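You operate a simulated robot arm through the tools that you are given. There is no shell and no other tool.

Carry out the task below with a simulated robot arm. There is one attempt and no reset: what you move stays moved.

## Task
Do the cabinet check: lamp test, start and stop in HAND, then AUTO.
Fine: hold lamp test at least two seconds; selector to HAND, start once, stop once, selector to AUTO, in that order; leave the emergency button and the door latch alone.

The check looks at the end state, three seconds after you hand in, the way a careful person would. Anything else that was tipped, shoved, dropped, spilled or broken makes it a failure.

## Robot
A 7-joint arm with a three-finger gripper, fixed in place. Base frame: the origin is on the floor under the middle of its stand, x ahead of it, y to its left, z up. Readings come in m, rad, newtons and seconds.
It reaches about 1.342 m from its shoulder. Its first joint turns from -2.897 to 2.897 rad. Payload 2.69 kg.
Tool frame: the origin (TCP) lies between the finger pads and is the grasp point; the fingertips stand 0.03 m ahead of it; z points along the fingers, y is the line along which they close. The gripper opens to 0.128 m; its body begins 0.117 m behind the TCP.
Orientation is that of the tool frame in the base frame, as [roll, pitch, yaw] about the fixed x, y, z axes, in that order (R = Rz(yaw) Ry(pitch) Rx(roll)). With the fingers straight down and closing along the base's y, the tool's x points along the base's -x, its y along +y and its z along -z.

## Interface
- The arm moves only by the tool send_rows. Its arguments are lists of equal length, an entry for each row: "delta_pos": the shift along the tool's x, y, z in m, a list of three; "rotation": the turn, a rotation vector about the tool's x, y, z in rad, a list of three. In form: {"delta_pos": [[dx, dy, dz], ...], "rotation": [[wx, wy, wz], ...]}. A call has 1 to 20 rows; each row shifts and turns the commanded pose from where the row before left it, along the tool's axes as they then stand. "claw" is the finger opening in m, from 0 to 0.128, set as the call begins (left out, the last holds). A row lasts 0.2 s, in which the tool goes at most 0.05 m and 0.15 rad; a call with a longer step from one row to the next is refused whole, and so is a gripper value outside its range. Where a pose cannot be reached the arm comes as near as it can. A force on the tool above 40 N (or 10 N above the force at the start of the call, whichever is more), or a blocked arm, ends the call early, and 0.2 s more pass. Each finger travels about 0.127 m/s and halts on what it meets, pressing with about 21 N; the grip force reading is that of the motor and also rises with nothing between the fingers. The clock runs only during rows and for 0.2 s after the last one: add rows that do not move to give the fingers time. It gives the time, the measured TCP pose, the force on the tool (base axes), the opening and the grip force at its end, in the units of the frame above (readings bear some noise), with the torque about the TCP (base axes, N m) and any sound that the robot's microphone picked up.
- Cameras (640 x 400 px; columns grow to the right, rows downward): "scene" is fixed at [0.0506, -0.4997, 1.7189]; the picture's right is [0.92, -0.38, 0.00], its down [-0.15, -0.35, -0.93] and it looks along [0.36, 0.85, -0.38] (base axes); focal length 346 px, centre (320, 200). "wrist" rides on the gripper at [0.058, 0.054, -0.131] in the tool frame; the picture's right is [-0.68, 0.74, 0.00], its down [-0.62, -0.57, -0.55] and it looks along [-0.40, -0.37, 0.84] (tool axes); focal length 234 px, centre (320, 200). There is no depth. A picture from a camera that has moved, and an enlarged one, comes with that camera's place and axes in the base frame and with its lens.
- snapshot(camera): a new picture of that camera. The clock stands still meanwhile.
- raise_lower(by): moves the trunk up (or, below 0, down) by that many m; the arm rides with it, the base frame stays. It gives what a move gives, with no picture.
- zoom(camera, box): a new picture of the part [left, top, right, bottom] of that camera's present view, enlarged. The clock stands still meanwhile.
- job_done(): hands the job in; it is judged then, once.

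Places have to be worked out from the pictures, the camera data and where the tool is seen. Open the gripper and draw the arm clear of the work before you hand the job in, unless the task says otherwise.

The tools are called after "Request:" as name(argument=value, ...) on one line, values as JSON. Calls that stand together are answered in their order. send_rows: Moves the arm, as the interface text tells. Its arguments: {"type":"object","properties":{"delta_pos":{"type":"array","items":{"type":"array","items":{"type":"number"}}},"rotation":{"type":"array","items":{"type":"array","items":{"type":"number"}}},"claw":{"type":"number"}},"required":["delta_pos","rotation"]} The other tools are called the same way: raise_lower (by) moves the trunk up or down; snapshot (camera) takes a picture; zoom (camera, box) takes an enlarged picture of a part of a camera's view; job_done () hands the job in.

At the start:

```text
clock: 0.0
tcp_pos: [0.5816, 0.4013, 1.383]
tcp_rot: [-3.14, 0.0, -3.141]
force: [-0.1, 0.6, 0.6]
torque: [-0.01, 0.01, 0.01]
width: 0.1279
finger_force: 0.0
trunk travel left (down, up): [-0.25, 0.1]
```

scene: 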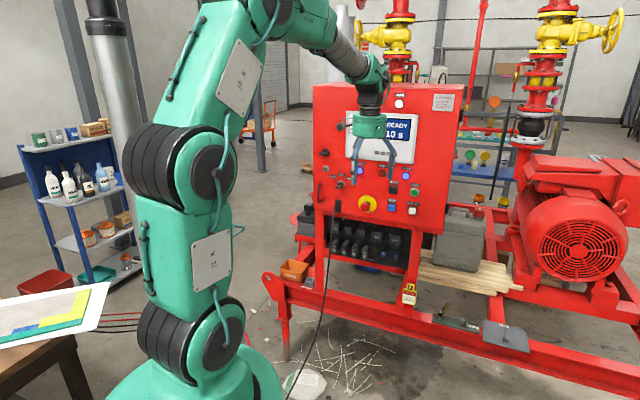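
wrist: 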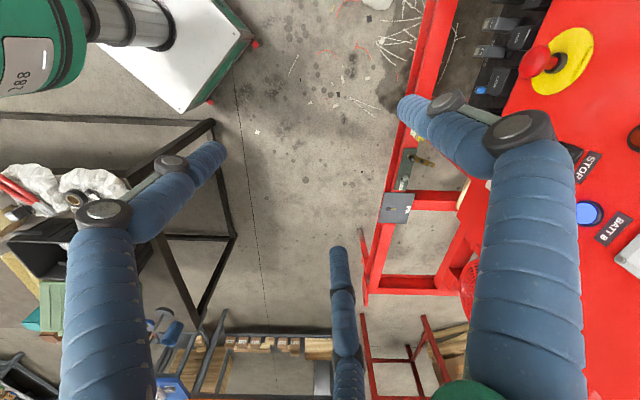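

I start by looking closely at the cabinet panel with the scene camera.

Request:
zoom(camera="scene", box=[300, 70, 480, 240])

Request:
zoom(camera="scene", box=[340, 140, 440, 220])

Request:
zoom(camera="wrist", box=[440, 0, 640, 300])

```text
2.35 times, centred on (390, 155) of scene
camera zoom: at [0.0506, -0.4997, 1.7189], right [0.92, -0.38, 0.0], down [-0.15, -0.35, -0.93], along [0.36, 0.85, -0.38], focal length 814 px, centre (155, 306)
```

zoom: 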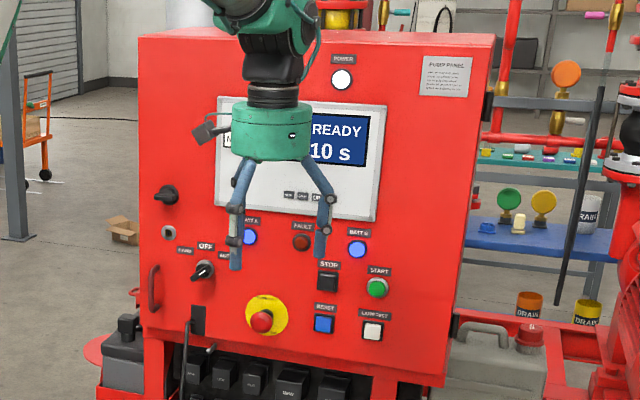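

```text
5.00 times, centred on (390, 180) of scene
camera zoom: at [0.0506, -0.4997, 1.7189], right [0.92, -0.38, 0.0], down [-0.15, -0.35, -0.93], along [0.36, 0.85, -0.38], focal length 1729 px, centre (-30, 300)
```

zoom: 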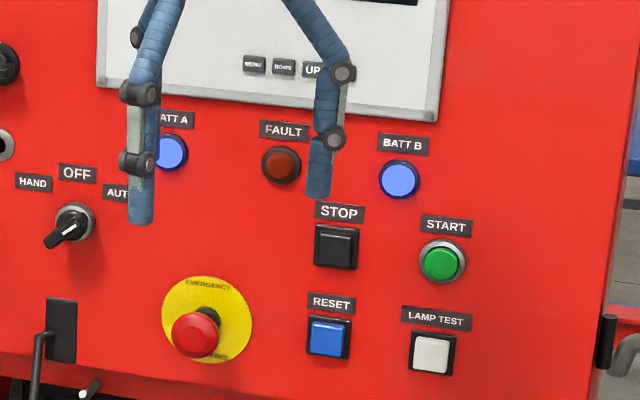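

```text
1.33 times, centred on (540, 150) of wrist
camera zoom: at [0.5235, 0.4562, 1.5146], right [0.68, 0.74, 0.0], down [0.62, -0.57, 0.55], along [0.4, -0.37, -0.84], focal length 312 px, centre (27, 267)
```

zoom: 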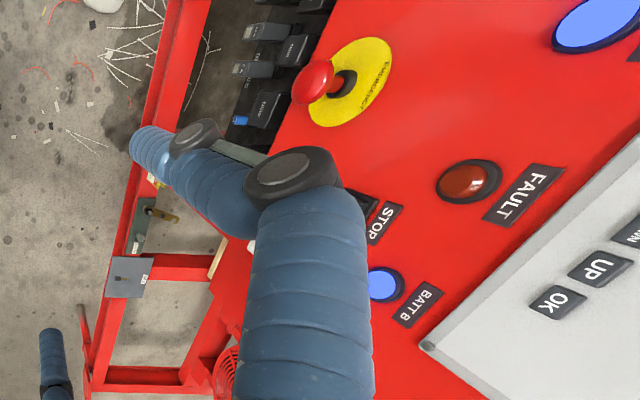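

I zoom on the notice plate, the screen and the selector to read them.

Request:
zoom(camera="scene", box=[428, 88, 468, 114])

Request:
zoom(camera="scene", box=[338, 165, 378, 190])

Request:
zoom(camera="scene", box=[345, 105, 425, 165])

Request:
zoom(camera="scene", box=[310, 140, 360, 215])

```text
15.38 times, centred on (448, 101) of scene
camera zoom: at [0.0506, -0.4997, 1.7189], right [0.92, -0.38, 0.0], down [-0.15, -0.35, -0.93], along [0.36, 0.85, -0.38], focal length 5320 px, centre (-1649, 1723)
```

zoom: 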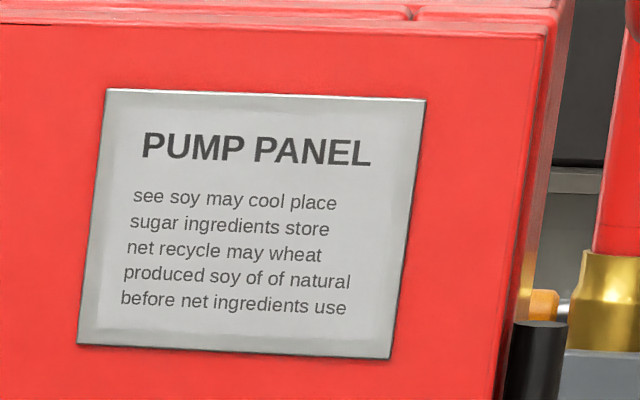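

```text
16.00 times, centred on (358, 178) of scene
camera zoom: at [0.0506, -0.4997, 1.7189], right [0.92, -0.38, 0.0], down [-0.15, -0.35, -0.93], along [0.36, 0.85, -0.38], focal length 5533 px, centre (-288, 560)
```

zoom: 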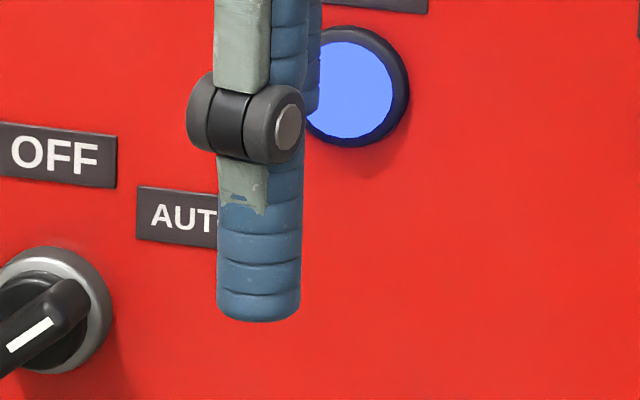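

```text
6.67 times, centred on (385, 135) of scene
camera zoom: at [0.0506, -0.4997, 1.7189], right [0.92, -0.38, 0.0], down [-0.15, -0.35, -0.93], along [0.36, 0.85, -0.38], focal length 2305 px, centre (-113, 633)
```

zoom: 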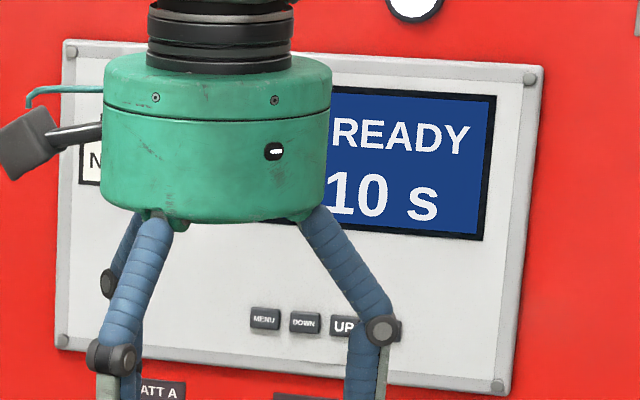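

```text
5.33 times, centred on (335, 178) of scene
camera zoom: at [0.0506, -0.4997, 1.7189], right [0.92, -0.38, 0.0], down [-0.15, -0.35, -0.93], along [0.36, 0.85, -0.38], focal length 1844 px, centre (240, 320)
```

zoom: 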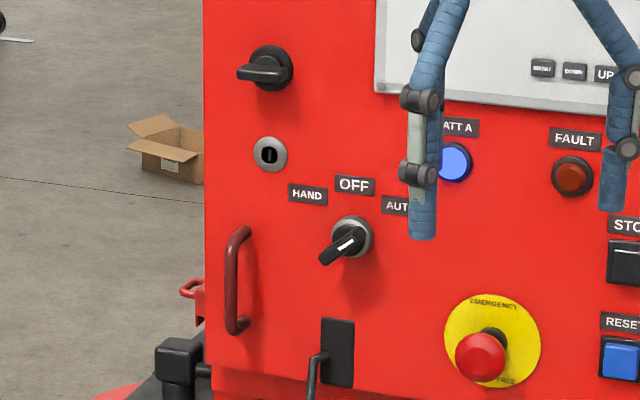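

The panel plane comes out vertical, facing the robot at about 41° bearing, roughly 0.35 m ahead of the TCP. I turn the tool about its TCP so the fingers point level towards the panel, staying well clear of it, in two stages.

Request:
send_rows(delta_pos=[[0, 0, 0], [0, 0, 0], [0, 0, 0], [0, 0, 0], [0, 0, 0]], rotation=[[-0.0943, -0.1071, 0], [-0.0943, -0.1071, 0], [-0.0943, -0.1071, 0], [-0.0943, -0.1071, 0], [-0.0943, -0.1071, 0]])

```text
clock: 1.2
tcp_pos: [0.5837, 0.4007, 1.3845]
tcp_rot: [2.623, 0.514, 3.002]
force: [-1.1, 0.1, 1.3]
torque: [0.0, -0.01, -0.01]
width: 0.128
finger_force: 0.1
trunk travel left (down, up): [-0.25, 0.1]
```

The turn goes as planned with no contact. I complete the remaining six steps.

Request:
send_rows(delta_pos=[[0, 0, 0], [0, 0, 0], [0, 0, 0], [0, 0, 0], [0, 0, 0], [0, 0, 0], [0, 0, 0]], rotation=[[-0.0943, -0.1071, 0], [-0.0943, -0.1071, 0], [-0.0943, -0.1071, 0], [-0.0943, -0.1071, 0], [-0.0943, -0.1071, 0], [-0.0943, -0.1071, 0], [0, 0, 0]])

Request:
snapshot(camera="scene")

Request:
snapshot(camera="wrist")

```text
clock: 2.8
tcp_pos: [0.5788, 0.4066, 1.3818]
tcp_rot: [1.675, 0.837, 2.392]
force: [0.1, 0.5, -0.4]
torque: [0.04, -0.02, -0.02]
width: 0.1277
finger_force: 0.0
out of reach, approached as far as the arm can: row 4
trunk travel left (down, up): [-0.25, 0.1]
```

```text
taken
```

scene: 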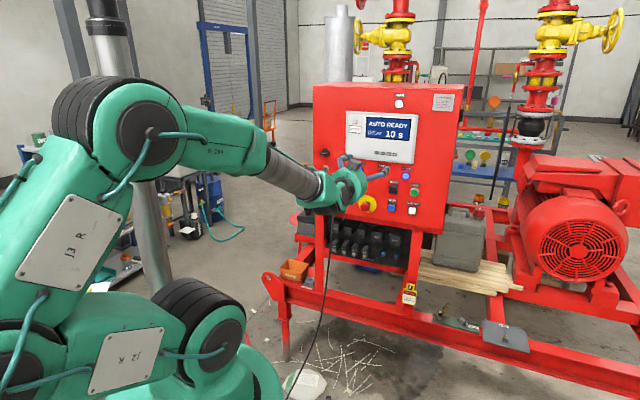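

```text
taken
camera wrist: at [0.428, 0.3776, 1.3831], right [-0.02, 0.12, 0.99], down [0.17, -0.98, 0.12], along [0.99, 0.17, 0.0], focal length 234 px, centre (320, 200)
```

wrist: 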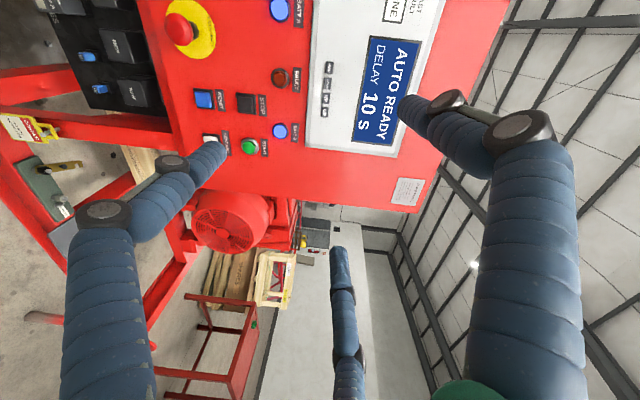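

The screen reads "AUTO READY, DELAY 10 s", so the selector probably stands at AUTO now, and the fingers point at the panel. I zoom both cameras to fix the button positions accurately.

Request:
zoom(camera="wrist", box=[150, 0, 310, 100])

Request:
zoom(camera="wrist", box=[180, 70, 340, 170])

Request:
zoom(camera="scene", box=[350, 140, 446, 220])

Request:
zoom(camera="scene", box=[310, 80, 470, 180])

```text
4.00 times, centred on (230, 50) of wrist
camera zoom: at [0.428, 0.3776, 1.3831], right [-0.02, 0.12, 0.99], down [0.17, -0.98, 0.12], along [0.99, 0.17, 0.0], focal length 937 px, centre (680, 800)
```

zoom: 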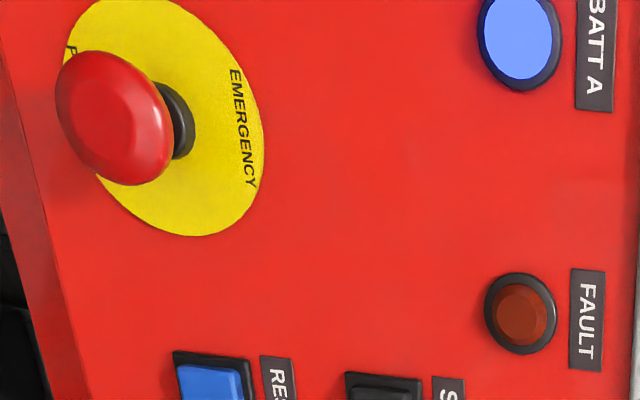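

```text
4.00 times, centred on (260, 120) of wrist
camera zoom: at [0.428, 0.3776, 1.3831], right [-0.02, 0.12, 0.99], down [0.17, -0.98, 0.12], along [0.99, 0.17, 0.0], focal length 937 px, centre (560, 520)
```

zoom: 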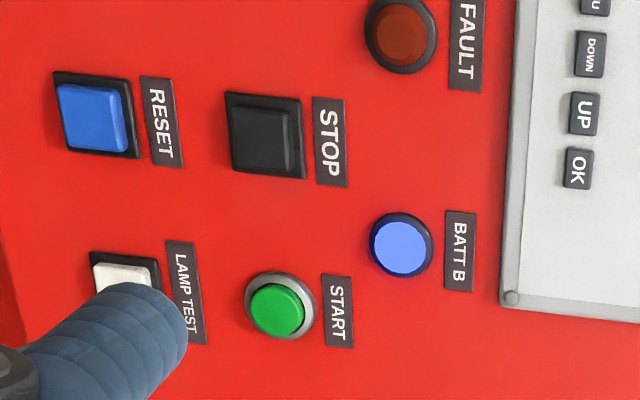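

```text
5.00 times, centred on (398, 180) of scene
camera zoom: at [0.0506, -0.4997, 1.7189], right [0.92, -0.38, 0.0], down [-0.15, -0.35, -0.93], along [0.36, 0.85, -0.38], focal length 1729 px, centre (-70, 300)
```

zoom: 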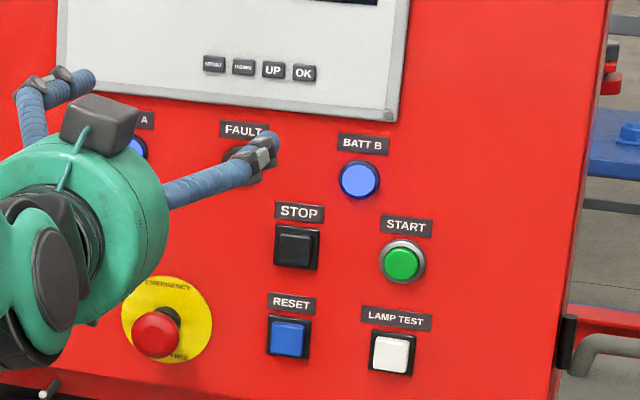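

```text
4.00 times, centred on (390, 130) of scene
camera zoom: at [0.0506, -0.4997, 1.7189], right [0.92, -0.38, 0.0], down [-0.15, -0.35, -0.93], along [0.36, 0.85, -0.38], focal length 1383 px, centre (40, 480)
```

zoom: 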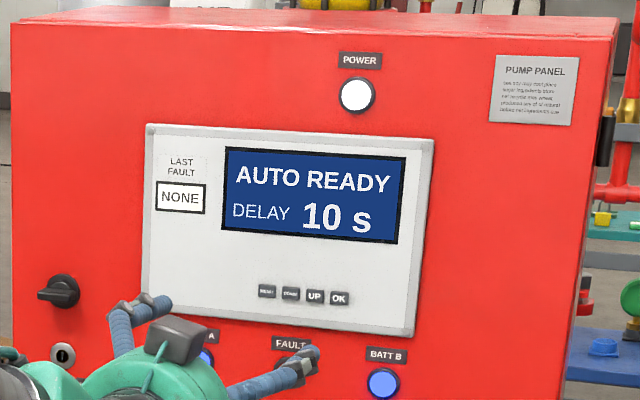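

Triangulating the nameplates gives a vertical panel with inward normal near 44° bearing. In base coordinates I put START at about (0.904, 0.557, 1.220), LAMP TEST at (0.903, 0.558, 1.138), STOP at (0.844, 0.619, 1.219) and the selector at (0.684, 0.784, 1.207). I close the fingers here to see the shape of the closed tip.

Request:
send_rows(delta_pos=[[0, 0, 0], [0, 0, 0], [0, 0, 0], [0, 0, 0], [0, 0, 0]], rotation=[[0, 0, 0], [0, 0, 0], [0, 0, 0], [0, 0, 0], [0, 0, 0]], claw=0)

Request:
snapshot(camera="wrist")

Request:
zoom(camera="scene", box=[300, 130, 440, 220])

```text
clock: 4.0
tcp_pos: [0.5772, 0.4053, 1.3828]
tcp_rot: [1.675, 0.837, 2.396]
force: [0.0, -0.1, -0.2]
torque: [-0.01, -0.02, -0.01]
width: 0.0023
finger_force: 21.1
trunk travel left (down, up): [-0.25, 0.1]
```

```text
taken
camera wrist: at [0.4272, 0.3771, 1.3835], right [-0.01, 0.12, 0.99], down [0.17, -0.98, 0.12], along [0.99, 0.17, -0.01], focal length 234 px, centre (320, 200)
```

wrist: 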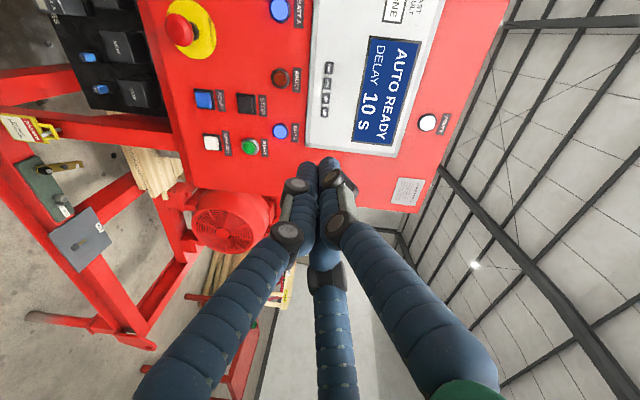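

```text
4.44 times, centred on (370, 175) of scene
camera zoom: at [0.0506, -0.4997, 1.7189], right [0.92, -0.38, 0.0], down [-0.15, -0.35, -0.93], along [0.36, 0.85, -0.38], focal length 1537 px, centre (98, 311)
```

zoom: 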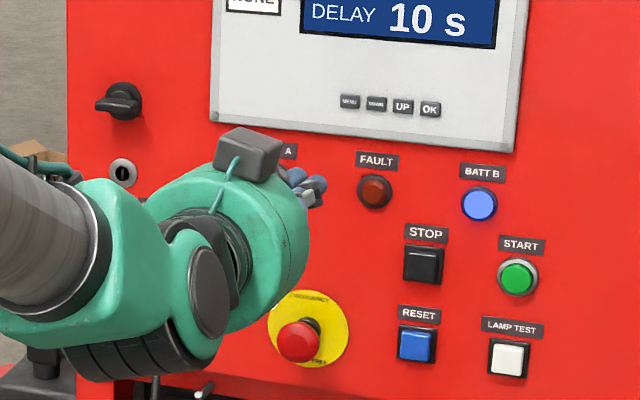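

The closed fingers make a compact tip about 3.5 cm across, which suits pressing. The tool is at the edge of its wrist bend at this height, so I lower the trunk 0.2 m to bring the tool level with the buttons while 0.34 m off the panel.

Request:
raise_lower(by=-0.2)

Request:
snapshot(camera="wrist")

Request:
snapshot(camera="scene")

```text
clock: 6.2
tcp_pos: [0.5779, 0.4064, 1.1828]
tcp_rot: [1.676, 0.839, 2.394]
force: [-0.7, 0.1, -0.7]
torque: [-0.01, -0.01, -0.04]
width: 0.0023
finger_force: 21.3
trunk travel left (down, up): [-0.05, 0.3]
```

```text
taken
camera wrist: at [0.4272, 0.377, 1.1839], right [-0.01, 0.12, 0.99], down [0.17, -0.98, 0.12], along [0.99, 0.17, -0.01], focal length 234 px, centre (320, 200)
```

wrist: 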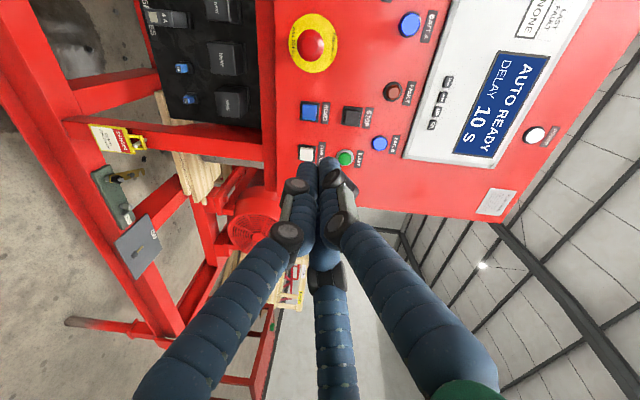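

```text
taken
```

scene: 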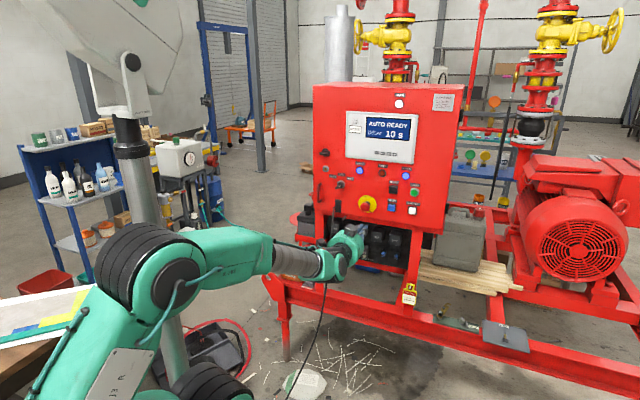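

Now the whole panel is visible. I zoom on the selector and the rest of the panel.

Request:
zoom(camera="scene", box=[320, 160, 370, 195])

Request:
zoom(camera="scene", box=[310, 80, 470, 240])

Request:
zoom(camera="wrist", box=[280, 0, 440, 180])

```text
11.43 times, centred on (345, 178) of scene
camera zoom: at [0.0506, -0.4997, 1.7189], right [0.92, -0.38, 0.0], down [-0.15, -0.35, -0.93], along [0.36, 0.85, -0.38], focal length 3952 px, centre (34, 457)
```

zoom: 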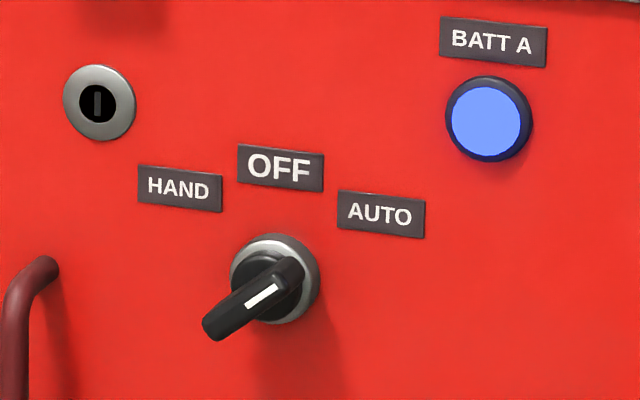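

```text
2.50 times, centred on (390, 160) of scene
camera zoom: at [0.0506, -0.4997, 1.7189], right [0.92, -0.38, 0.0], down [-0.15, -0.35, -0.93], along [0.36, 0.85, -0.38], focal length 864 px, centre (145, 300)
```

zoom: 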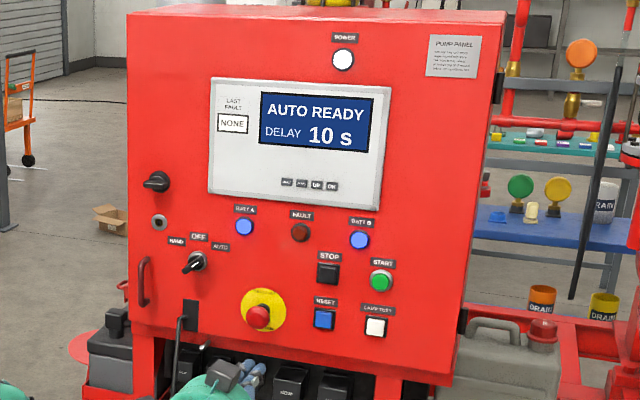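

```text
2.22 times, centred on (360, 90) of wrist
camera zoom: at [0.4272, 0.377, 1.1839], right [-0.01, 0.12, 0.99], down [0.17, -0.98, 0.12], along [0.99, 0.17, -0.01], focal length 520 px, centre (231, 444)
```

zoom: 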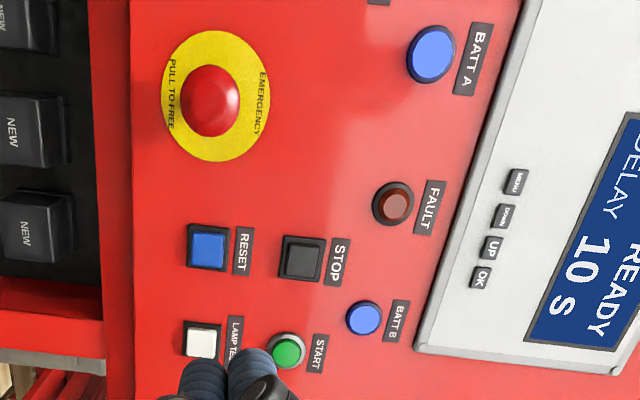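

The handle's white mark points up-right to AUTO, matching the screen. Both cameras agree on LAMP TEST at about (0.903, 0.558, 1.139). I move to a standoff 0.12 m in front of it and level the tool by 0.07 rad at the end.

Request:
send_rows(delta_pos=[[-0.0088, -0.0169, 0.0374], [-0.0088, -0.0169, 0.0374], [-0.0088, -0.0169, 0.0374], [-0.0088, -0.0169, 0.0374], [-0.0088, -0.0169, 0.0374], [-0.0088, -0.0169, 0.0374], [0, 0, 0], [0, 0, 0]], rotation=[[0, 0, 0], [0, 0, 0], [0, 0, 0], [0, 0, 0], [0, 0, 0], [0, 0, 0], [-0.046, -0.0525, 0], [0, 0, 0]])

Request:
snapshot(camera="wrist")

Request:
zoom(camera="scene", box=[330, 150, 440, 230])

```text
clock: 8.0
tcp_pos: [0.8172, 0.4775, 1.1394]
tcp_rot: [1.572, 0.84, 2.314]
force: [0.6, -0.2, -0.1]
torque: [0.06, 0.0, 0.0]
width: 0.0024
finger_force: 21.4
trunk travel left (down, up): [-0.05, 0.3]
```

```text
taken
camera wrist: at [0.6659, 0.4474, 1.1316], right [-0.07, 0.07, 1.0], down [0.16, -0.98, 0.08], along [0.98, 0.17, 0.05], focal length 234 px, centre (320, 200)
```

wrist: 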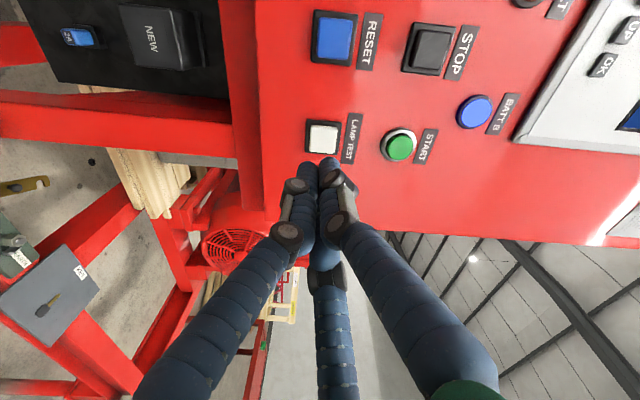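

```text
5.00 times, centred on (385, 190) of scene
camera zoom: at [0.0506, -0.4997, 1.7189], right [0.92, -0.38, 0.0], down [-0.15, -0.35, -0.93], along [0.36, 0.85, -0.38], focal length 1729 px, centre (-5, 250)
```

zoom: 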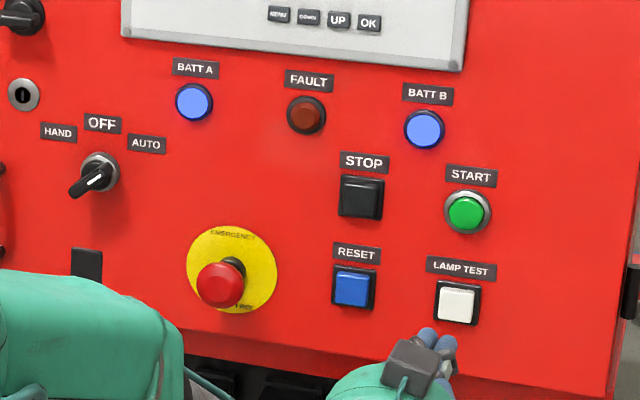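

The tool is level and its axis meets the panel at (0.905, 0.558, 1.139), on the LAMP TEST button. I advance 0.055 m, which should stop about 1.5 cm short of the cap.

Request:
send_rows(delta_pos=[[0, 0, 0.015], [0, 0, 0.015], [0, 0, 0.015], [0, 0, 0.01]], rotation=[[0, 0, 0], [0, 0, 0], [0, 0, 0], [0, 0, 0]])

Request:
zoom(camera="wrist", box=[240, 60, 420, 220])

Request:
zoom(camera="scene", box=[380, 185, 440, 225])

```text
clock: 9.0
tcp_pos: [0.8554, 0.5121, 1.1394]
tcp_rot: [1.572, 0.84, 2.317]
force: [1.0, -0.7, 0.3]
torque: [0.01, -0.02, 0.0]
width: 0.0022
finger_force: 20.9
trunk travel left (down, up): [-0.05, 0.3]
```

```text
2.50 times, centred on (330, 140) of wrist
camera zoom: at [0.7049, 0.4834, 1.1308], right [-0.07, 0.07, 1.0], down [0.16, -0.98, 0.08], along [0.98, 0.17, 0.05], focal length 585 px, centre (295, 350)
```

zoom: 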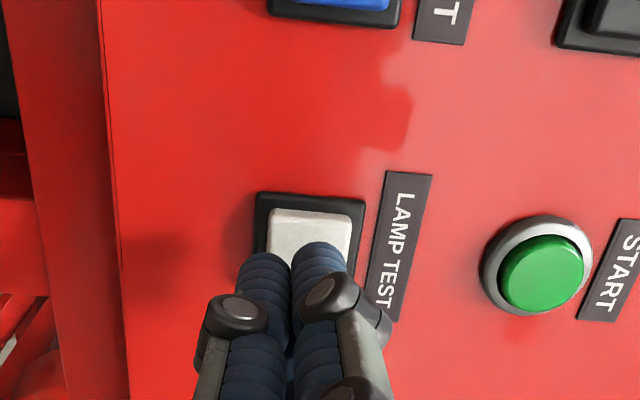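

```text
10.00 times, centred on (410, 205) of scene
camera zoom: at [0.0506, -0.4997, 1.7189], right [0.92, -0.38, 0.0], down [-0.15, -0.35, -0.93], along [0.36, 0.85, -0.38], focal length 3458 px, centre (-580, 150)
```

zoom: 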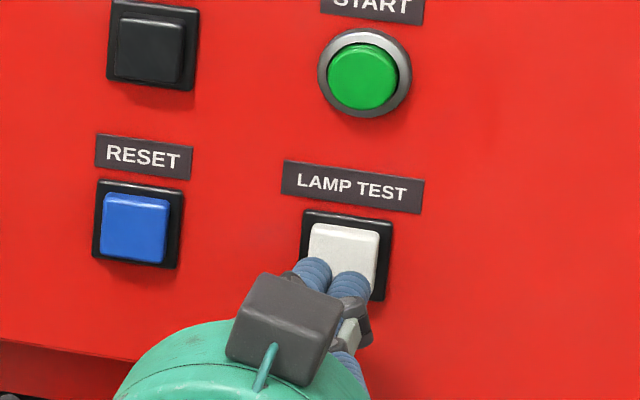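

The tip is about 3.7 cm off the panel and its axis would meet the cap about 4 mm low and 5 mm right of centre. I correct that and creep forward in small steps to feel for the cap.

Request:
send_rows(delta_pos=[[0.0003, 0.0064, 0], [0, 0, 0.004], [0, 0, 0.004], [0, 0, 0.003], [0, 0, 0.003], [0, 0, 0.003]], rotation=[[0, 0, 0], [0, 0, 0], [0, 0, 0], [0, 0, 0], [0, 0, 0], [0, 0, 0]])

Request:
zoom(camera="wrist", box=[240, 60, 420, 220])

Request:
snapshot(camera="scene")

```text
clock: 10.4
tcp_pos: [0.8662, 0.528, 1.1423]
tcp_rot: [1.572, 0.839, 2.317]
force: [-0.3, -0.4, 0.1]
torque: [-0.03, -0.04, 0.0]
width: 0.0023
finger_force: 20.8
trunk travel left (down, up): [-0.05, 0.3]
```

```text
2.50 times, centred on (330, 140) of wrist
camera zoom: at [0.7151, 0.4987, 1.1344], right [-0.07, 0.07, 1.0], down [0.16, -0.98, 0.08], along [0.98, 0.17, 0.05], focal length 585 px, centre (295, 350)
```

zoom: 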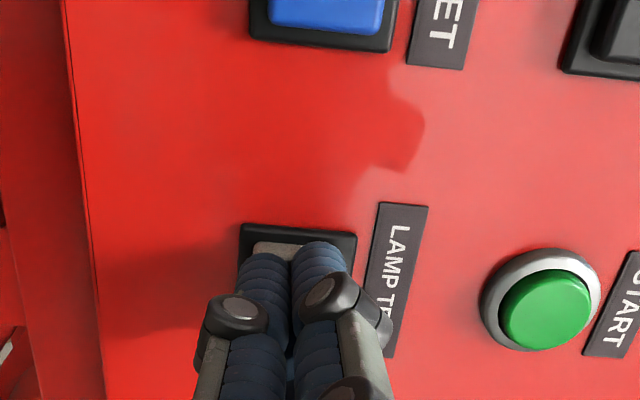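

```text
taken
```

scene: 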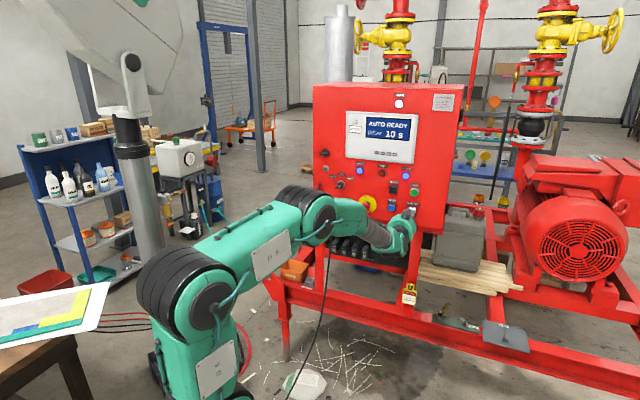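

No contact yet with the tip about 1.8 cm off the panel by my estimate. I continue in 2 mm steps.

Request:
send_rows(delta_pos=[[0, 0, 0.002], [0, 0, 0.002], [0, 0, 0.002]], rotation=[[0, 0, 0], [0, 0, 0], [0, 0, 0]])

Request:
zoom(camera="scene", box=[310, 80, 470, 240])

```text
clock: 11.2
tcp_pos: [0.8702, 0.5312, 1.143]
tcp_rot: [1.569, 0.838, 2.316]
force: [-4.9, -1.2, 0.2]
torque: [-0.01, 0.02, 0.09]
width: 0.0058
finger_force: 31.7
trunk travel left (down, up): [-0.05, 0.3]
heard: click
```

```text
2.50 times, centred on (390, 160) of scene
camera zoom: at [0.0506, -0.4997, 1.7189], right [0.92, -0.38, 0.0], down [-0.15, -0.35, -0.93], along [0.36, 0.85, -0.38], focal length 864 px, centre (145, 300)
```

zoom: 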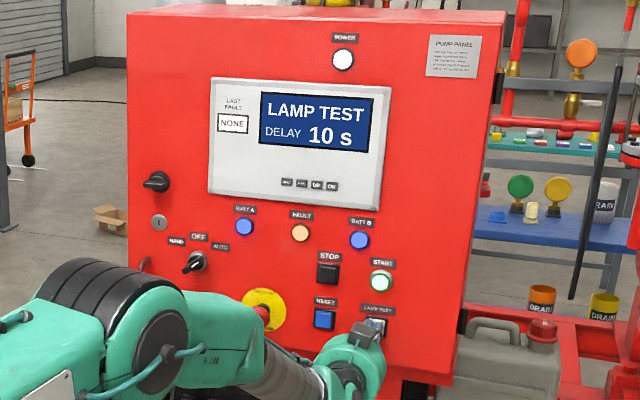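

A click was heard and the screen shows LAMP TEST with the lamps lit, at only about 5 N. I push 1 mm more for margin and hold still for about 3 seconds.

Request:
send_rows(delta_pos=[[0, 0, 0.001], [0, 0, 0], [0, 0, 0], [0, 0, 0], [0, 0, 0], [0, 0, 0], [0, 0, 0], [0, 0, 0], [0, 0, 0], [0, 0, 0], [0, 0, 0], [0, 0, 0], [0, 0, 0], [0, 0, 0], [0, 0, 0], [0, 0, 0]], rotation=[[0, 0, 0], [0, 0, 0], [0, 0, 0], [0, 0, 0], [0, 0, 0], [0, 0, 0], [0, 0, 0], [0, 0, 0], [0, 0, 0], [0, 0, 0], [0, 0, 0], [0, 0, 0], [0, 0, 0], [0, 0, 0], [0, 0, 0], [0, 0, 0]])

Request:
zoom(camera="scene", box=[310, 80, 470, 240])

```text
clock: 14.6
tcp_pos: [0.8713, 0.5327, 1.1432]
tcp_rot: [1.572, 0.84, 2.316]
force: [-6.8, -5.7, -0.1]
torque: [-0.05, 0.05, 0.09]
width: 0.0057
finger_force: 31.9
trunk travel left (down, up): [-0.05, 0.3]
```

```text
2.50 times, centred on (390, 160) of scene
camera zoom: at [0.0506, -0.4997, 1.7189], right [0.92, -0.38, 0.0], down [-0.15, -0.35, -0.93], along [0.36, 0.85, -0.38], focal length 864 px, centre (145, 300)
```

zoom: 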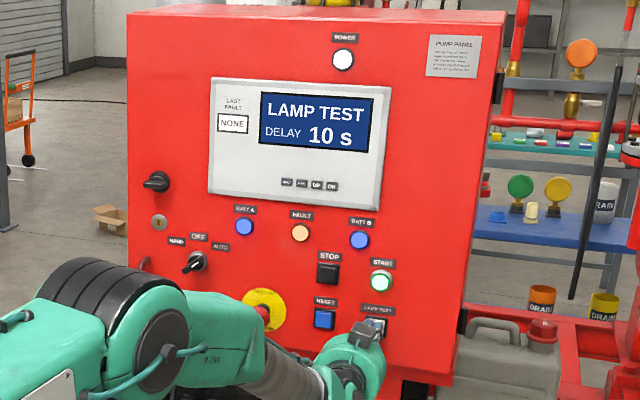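

Lamp test has been held over 3 s and is still lit. I withdraw straight back 0.15 m to release it.

Request:
send_rows(delta_pos=[[0, 0, -0.03], [0, 0, -0.04], [0, 0, -0.04], [0, 0, -0.04]], rotation=[[0, 0, 0], [0, 0, 0], [0, 0, 0], [0, 0, 0]])

Request:
zoom(camera="scene", box=[310, 80, 470, 240])

```text
clock: 15.6
tcp_pos: [0.7603, 0.4313, 1.1439]
tcp_rot: [1.57, 0.841, 2.316]
force: [-0.2, 0.3, 0.3]
torque: [0.0, 0.0, -0.01]
width: 0.0021
finger_force: 31.4
trunk travel left (down, up): [-0.05, 0.3]
```

```text
2.50 times, centred on (390, 160) of scene
camera zoom: at [0.0506, -0.4997, 1.7189], right [0.92, -0.38, 0.0], down [-0.15, -0.35, -0.93], along [0.36, 0.85, -0.38], focal length 864 px, centre (145, 300)
```

zoom: 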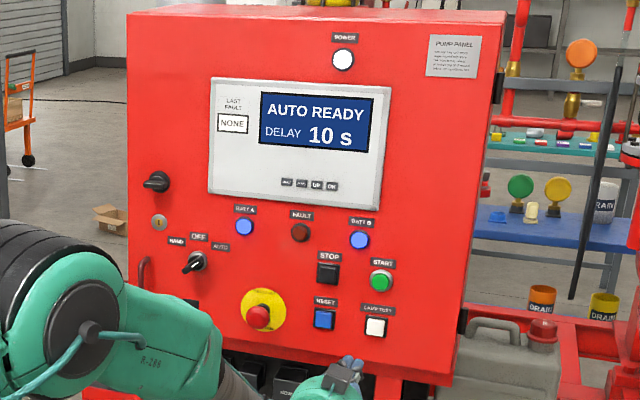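

The lamp test has been released and the screen is back to AUTO READY. I traverse left at 0.19 m from the panel to a standoff in front of the selector.

Request:
send_rows(delta_pos=[[0.0202, 0.0341, 0], [0.0202, 0.0341, 0], [0.0202, 0.0341, 0], [0.0202, 0.0341, 0], [0.0202, 0.0341, 0], [0.0202, 0.0341, 0], [0.0202, 0.0341, 0], [0.0202, 0.0341, 0], [0, 0, 0]], rotation=[[0, 0, 0], [0, 0, 0], [0, 0, 0], [0, 0, 0], [0, 0, 0], [0, 0, 0], [0, 0, 0], [0, 0, 0], [0, 0, 0]])

Request:
snapshot(camera="wrist")

Request:
snapshot(camera="scene")

```text
clock: 17.6
tcp_pos: [0.6543, 0.5369, 1.2475]
tcp_rot: [1.588, 0.839, 2.374]
force: [-0.2, 0.7, -0.3]
torque: [-0.06, 0.06, -0.05]
width: 0.0018
finger_force: 31.0
out of reach, approached as far as the arm can: row 3, 4, 5, 6, 7, 8
trunk travel left (down, up): [-0.05, 0.3]
```

```text
taken
camera wrist: at [0.5052, 0.5, 1.2413], right [-0.06, 0.08, 1.0], down [0.21, -0.97, 0.09], along [0.98, 0.21, 0.04], focal length 234 px, centre (320, 200)
```

wrist: 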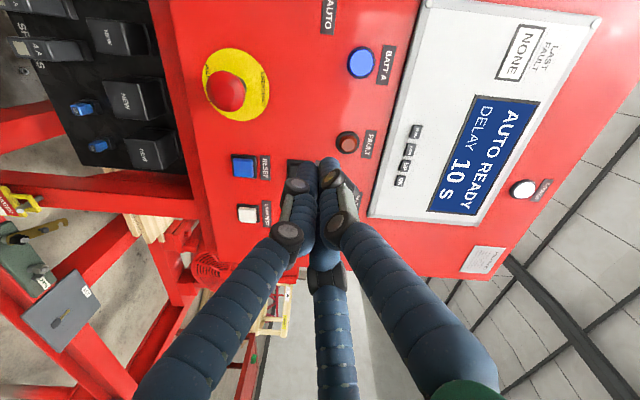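

```text
taken
```

scene: 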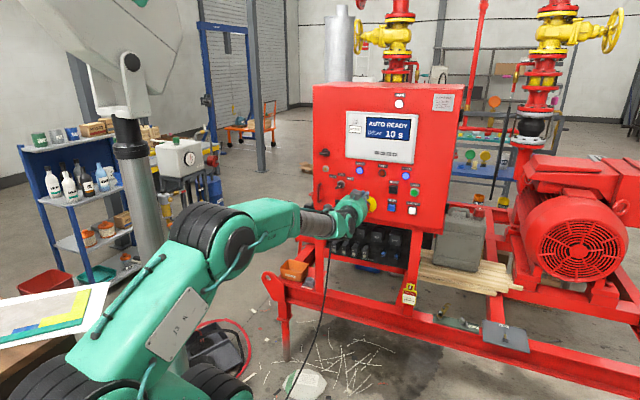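

The arm ran into a reach limit on the way: it stopped at (0.654, 0.537, 1.248), 0.2 m short and higher than asked. I look at the arm's posture to understand which joint limits it.

Request:
zoom(camera="scene", box=[20, 170, 400, 400])

Request:
zoom(camera="scene", box=[280, 150, 420, 240])

```text
1.68 times, centred on (210, 285) of scene
camera zoom: at [0.0506, -0.4997, 1.7189], right [0.92, -0.38, 0.0], down [-0.15, -0.35, -0.93], along [0.36, 0.85, -0.38], focal length 582 px, centre (505, 57)
```

zoom: 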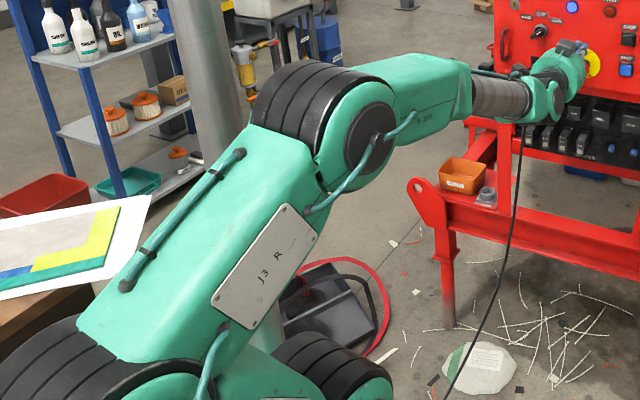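

```text
4.44 times, centred on (350, 195) of scene
camera zoom: at [0.0506, -0.4997, 1.7189], right [0.92, -0.38, 0.0], down [-0.15, -0.35, -0.93], along [0.36, 0.85, -0.38], focal length 1537 px, centre (187, 222)
```

zoom: 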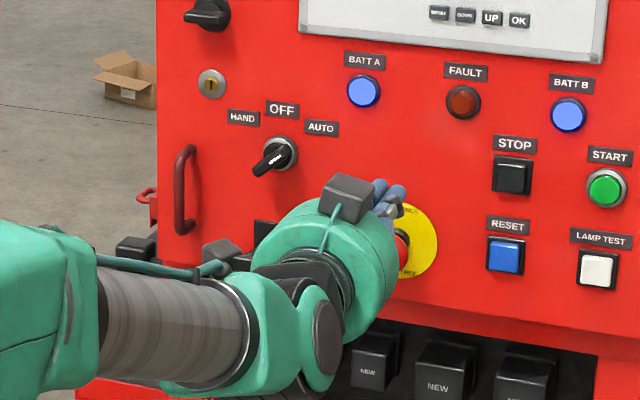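

The forearm seems too steep for a level tool this close in. I lower the trunk its last 5 cm, which brings the tool to selector height without changing arm posture, still 0.19 m off the panel.

Request:
raise_lower(by=-0.05)

Request:
send_rows(delta_pos=[[0, 0, 0.02], [0, 0, 0.02], [0.005, 0.008, 0.01], [0.013, 0.02, 0], [0.013, 0.02, 0]], rotation=[[0, 0, 0], [0, 0, 0], [0, 0, 0], [0, 0, 0], [0, 0, 0]])

```text
clock: 18.5
tcp_pos: [0.6544, 0.5369, 1.1981]
tcp_rot: [1.59, 0.839, 2.376]
force: [0.1, 0.4, 0.3]
torque: [-0.04, 0.01, -0.03]
width: 0.0021
finger_force: 31.1
trunk travel left (down, up): [0.0, 0.35]
```

```text
clock: 19.7
tcp_pos: [0.6719, 0.5899, 1.2139]
tcp_rot: [1.6, 0.839, 2.41]
force: [-0.7, -0.2, -0.7]
torque: [0.01, -0.02, 0.01]
width: 0.0019
finger_force: 31.4
out of reach, approached as far as the arm can: row 4, 5
trunk travel left (down, up): [0.0, 0.35]
```

Leftward motion is still limited and the tool is being yawed away, which hints at a wrist-roll joint near its end. I test by rolling the tool about its own axis by -0.3 rad in place (0.15 m off the panel), then a small move left.

Request:
send_rows(delta_pos=[[0, 0, 0], [0, 0, 0], [0, 0, 0], [0, 0, 0]], rotation=[[0, 0, -0.1], [0, 0, -0.1], [0, 0, -0.1], [0, 0, 0]])

```text
clock: 20.7
tcp_pos: [0.6819, 0.582, 1.2172]
tcp_rot: [1.609, 1.141, 2.406]
force: [0.2, -0.5, -0.1]
torque: [-0.02, 0.03, -0.02]
width: 0.0023
finger_force: 31.7
out of reach, approached as far as the arm can: row 1, 3
trunk travel left (down, up): [0.0, 0.35]
```

Rolling negative pushed further against the limit, so I roll the other way, about +1.6 rad past the original roll, and watch whether the position holds.

Request:
send_rows(delta_pos=[[0, 0, 0], [0, 0, 0], [0, 0, 0], [0, 0, 0], [0, 0, 0], [0, 0, 0], [0, 0, 0], [0, 0, 0], [0, 0, 0], [0, 0, 0], [0, 0, 0], [0, 0, 0], [0, 0, 0], [0, 0, 0]], rotation=[[0, 0, 0.145], [0, 0, 0.145], [0, 0, 0.145], [0, 0, 0.145], [0, 0, 0.145], [0, 0, 0.145], [0, 0, 0.145], [0, 0, 0.145], [0, 0, 0.145], [0, 0, 0.145], [0, 0, 0.145], [0, 0, 0.145], [0, 0, 0.145], [0, 0, 0]])

Request:
snapshot(camera="wrist")

Request:
snapshot(camera="scene")

```text
clock: 23.7
tcp_pos: [0.6817, 0.581, 1.2208]
tcp_rot: [1.593, -0.748, 2.358]
force: [0.9, 0.1, 0.5]
torque: [-0.03, -0.03, 0.02]
width: 0.0022
finger_force: 31.3
trunk travel left (down, up): [0.0, 0.35]
```

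```text
taken
camera wrist: at [0.5859, 0.4941, 1.2991], right [0.72, -0.69, 0.08], down [-0.34, -0.45, -0.82], along [0.61, 0.56, -0.56], focal length 234 px, centre (320, 200)
```

wrist: 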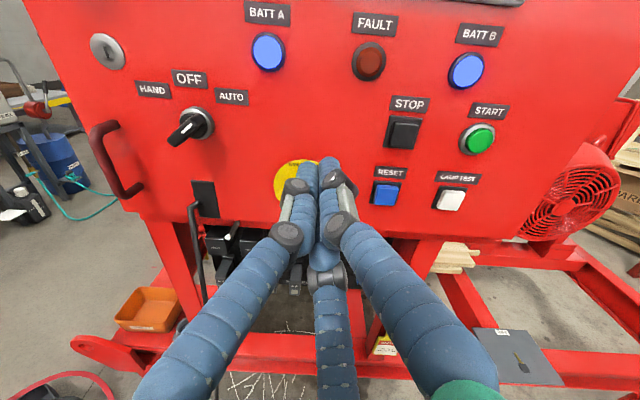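

```text
taken
```

scene: 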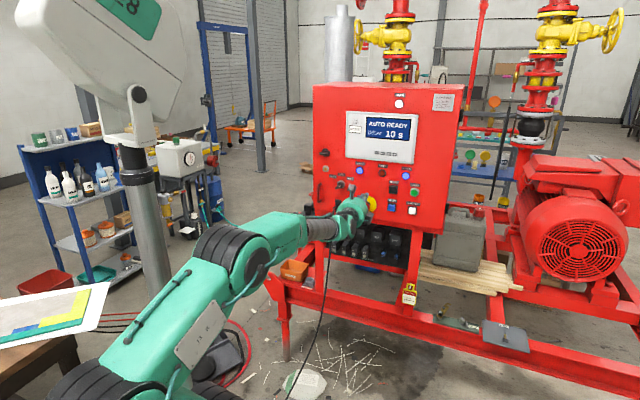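

That roll is free, and the wrist camera now sees the panel upright. The panel normal is confirmed at 43°. I move left to 0.14 m in front of the selector at this roll and trim the tool yaw to match the panel.

Request:
send_rows(delta_pos=[[0.0256, -0.028, 0.0039], [0.0256, -0.028, 0.0039], [0.0256, -0.028, 0.0039], [0.0256, -0.028, 0.0039], [0, 0, 0]], rotation=[[-0.0118, -0.0068, 0], [-0.0118, -0.0068, 0], [-0.0118, -0.0068, 0], [-0.0118, -0.0068, 0], [0, 0, 0]])

Request:
snapshot(camera="wrist")

```text
clock: 24.9
tcp_pos: [0.6647, 0.628, 1.2376]
tcp_rot: [1.605, -0.748, 2.389]
force: [0.4, 0.4, 0.1]
torque: [-0.02, 0.0, -0.04]
width: 0.0022
finger_force: 31.6
out of reach, approached as far as the arm can: row 1, 2, 3, 4
trunk travel left (down, up): [0.0, 0.35]
```

```text
taken
camera wrist: at [0.5743, 0.5377, 1.318], right [0.74, -0.66, 0.08], down [-0.33, -0.47, -0.82], along [0.58, 0.58, -0.57], focal length 234 px, centre (320, 200)
```

wrist: 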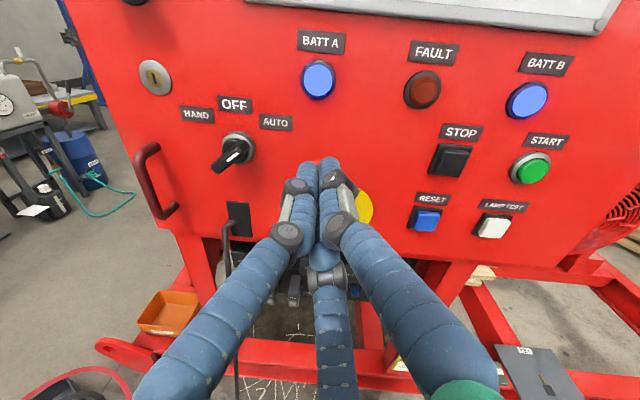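

The arm bends its wrist to one side and can only keep the tool yawed somewhat left of the arm's own plane here, so a squarely aligned grip of the selector isn't available. I will instead push the lever with the closed fingertips, with the tool yawed to about 58°. First I take that yaw and move to 8 cm out, just right of the lever.

Request:
send_rows(delta_pos=[[0, 0, 0], [0, 0, 0], [0.0078, -0.0219, 0.012], [0.0078, -0.0219, 0.012], [0.0078, -0.0219, 0.012], [0, 0, 0]], rotation=[[0.049, 0.071, -0.003], [0.049, 0.071, -0.003], [0, 0, 0], [0, 0, 0], [0, 0, 0], [0, 0, 0]])

Request:
snapshot(camera="wrist")

Request:
zoom(camera="scene", box=[300, 140, 400, 220])

```text
clock: 26.3
tcp_pos: [0.6332, 0.6911, 1.204]
tcp_rot: [1.572, -0.745, 2.581]
force: [0.0, -0.3, -0.1]
torque: [0.01, 0.0, 0.01]
width: 0.0024
finger_force: 31.5
trunk travel left (down, up): [0.0, 0.35]
```

```text
taken
camera wrist: at [0.5567, 0.585, 1.2833], right [0.84, -0.53, 0.08], down [-0.23, -0.5, -0.83], along [0.48, 0.68, -0.55], focal length 234 px, centre (320, 200)
```

wrist: 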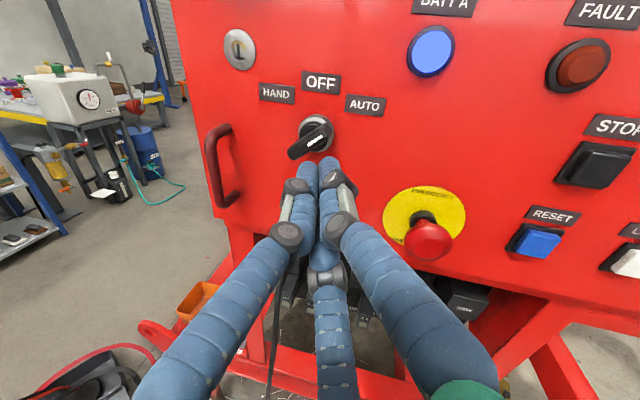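

```text
5.00 times, centred on (350, 180) of scene
camera zoom: at [0.0506, -0.4997, 1.7189], right [0.92, -0.38, 0.0], down [-0.15, -0.35, -0.93], along [0.36, 0.85, -0.38], focal length 1729 px, centre (170, 300)
```

zoom: 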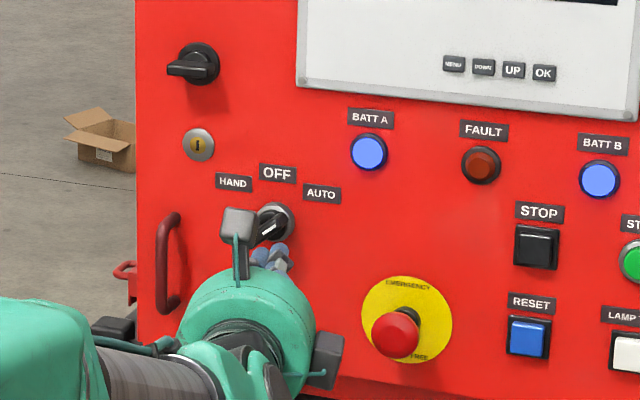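

Reached cleanly. I zoom the wrist camera on the selector to measure the lever.

Request:
zoom(camera="wrist", box=[250, 60, 410, 200])

```text
2.86 times, centred on (330, 130) of wrist
camera zoom: at [0.5567, 0.585, 1.2833], right [0.84, -0.53, 0.08], down [-0.23, -0.5, -0.83], along [0.48, 0.68, -0.55], focal length 669 px, centre (291, 400)
```

zoom: 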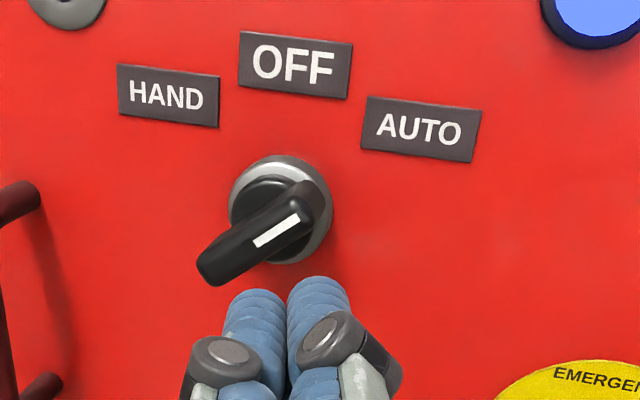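

The lever measures about 5 cm long, its front 3 cm off the panel, centred on S ≈ (0.688, 0.791, 1.2075), pointing 45° right (AUTO). I shift the closed tip to the lower-right side of the lever's upper end and approach to within 3.5 cm of the panel.

Request:
send_rows(delta_pos=[[-0.009, 0.0065, -0.0029], [-0.00285, 0.0026, 0.0145], [-0.00285, 0.0026, 0.0145], [-0.00285, 0.0026, 0.0145], [0, 0, 0]], rotation=[[0, 0, 0], [0, 0, 0], [0, 0, 0], [0, 0, 0], [0, 0, 0]])

Request:
zoom(camera="wrist", box=[250, 80, 390, 200])

Request:
zoom(camera="scene", box=[320, 160, 380, 205])

```text
clock: 27.5
tcp_pos: [0.6748, 0.7136, 1.2043]
tcp_rot: [1.573, -0.744, 2.582]
force: [-0.8, -0.9, -0.2]
torque: [0.02, -0.03, -0.02]
width: 0.0016
finger_force: 31.4
trunk travel left (down, up): [0.0, 0.35]
```

```text
3.33 times, centred on (320, 140) of wrist
camera zoom: at [0.5983, 0.6072, 1.2827], right [0.84, -0.53, 0.08], down [-0.23, -0.5, -0.83], along [0.48, 0.68, -0.55], focal length 781 px, centre (320, 400)
```

zoom: 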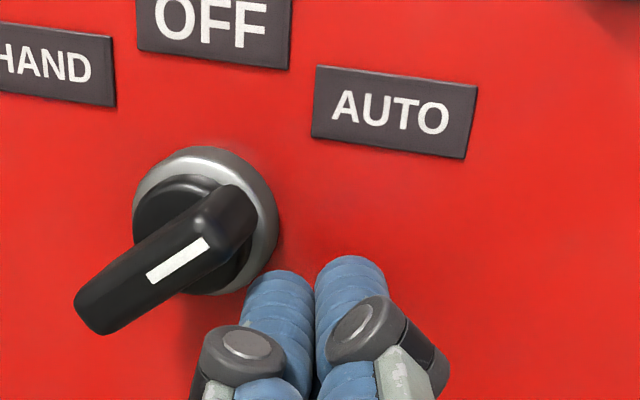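

```text
8.89 times, centred on (350, 182) of scene
camera zoom: at [0.0506, -0.4997, 1.7189], right [0.92, -0.38, 0.0], down [-0.15, -0.35, -0.93], along [0.36, 0.85, -0.38], focal length 3074 px, centre (53, 356)
```

zoom: 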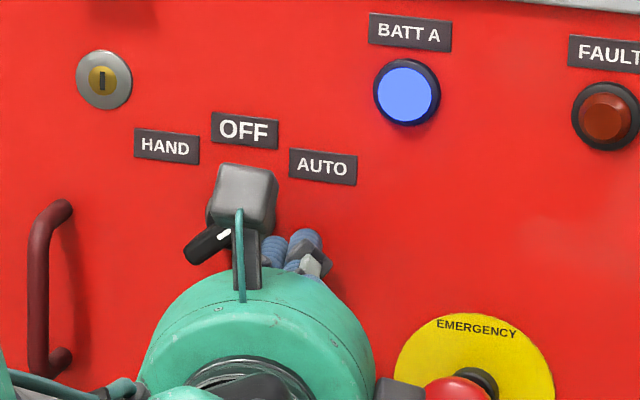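

The tips now sit level with the lever's front, about 5 mm clear of its lower-right side. I go in another 2 cm along the panel normal so the tips overlap the lever's side while staying off the panel.

Request:
send_rows(delta_pos=[[-0.0012, 0.0011, 0.0063], [-0.0012, 0.0011, 0.0063], [-0.0012, 0.0011, 0.0063], [0, 0, 0]], rotation=[[0, 0, 0], [0, 0, 0], [0, 0, 0], [0, 0, 0]])

Request:
zoom(camera="wrist", box=[250, 80, 390, 200])

```text
clock: 28.3
tcp_pos: [0.6842, 0.7232, 1.2044]
tcp_rot: [1.573, -0.741, 2.581]
force: [-25.1, -29.1, 2.9]
torque: [0.26, -0.25, -0.34]
width: 0.002
finger_force: 31.7
trunk travel left (down, up): [0.0, 0.35]
stopped in row 4: the force on the tool passed its limit at 52 N (the readings are from after the stop); the commanded pose is now the measured one
```

```text
3.33 times, centred on (320, 140) of wrist
camera zoom: at [0.6089, 0.6167, 1.2824], right [0.85, -0.53, 0.09], down [-0.23, -0.5, -0.83], along [0.48, 0.68, -0.55], focal length 781 px, centre (320, 400)
```

zoom: 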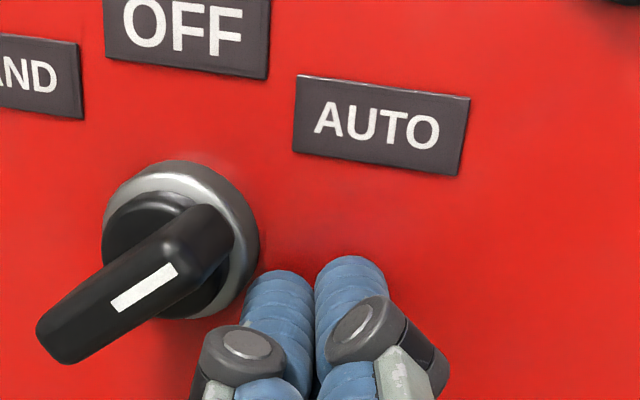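

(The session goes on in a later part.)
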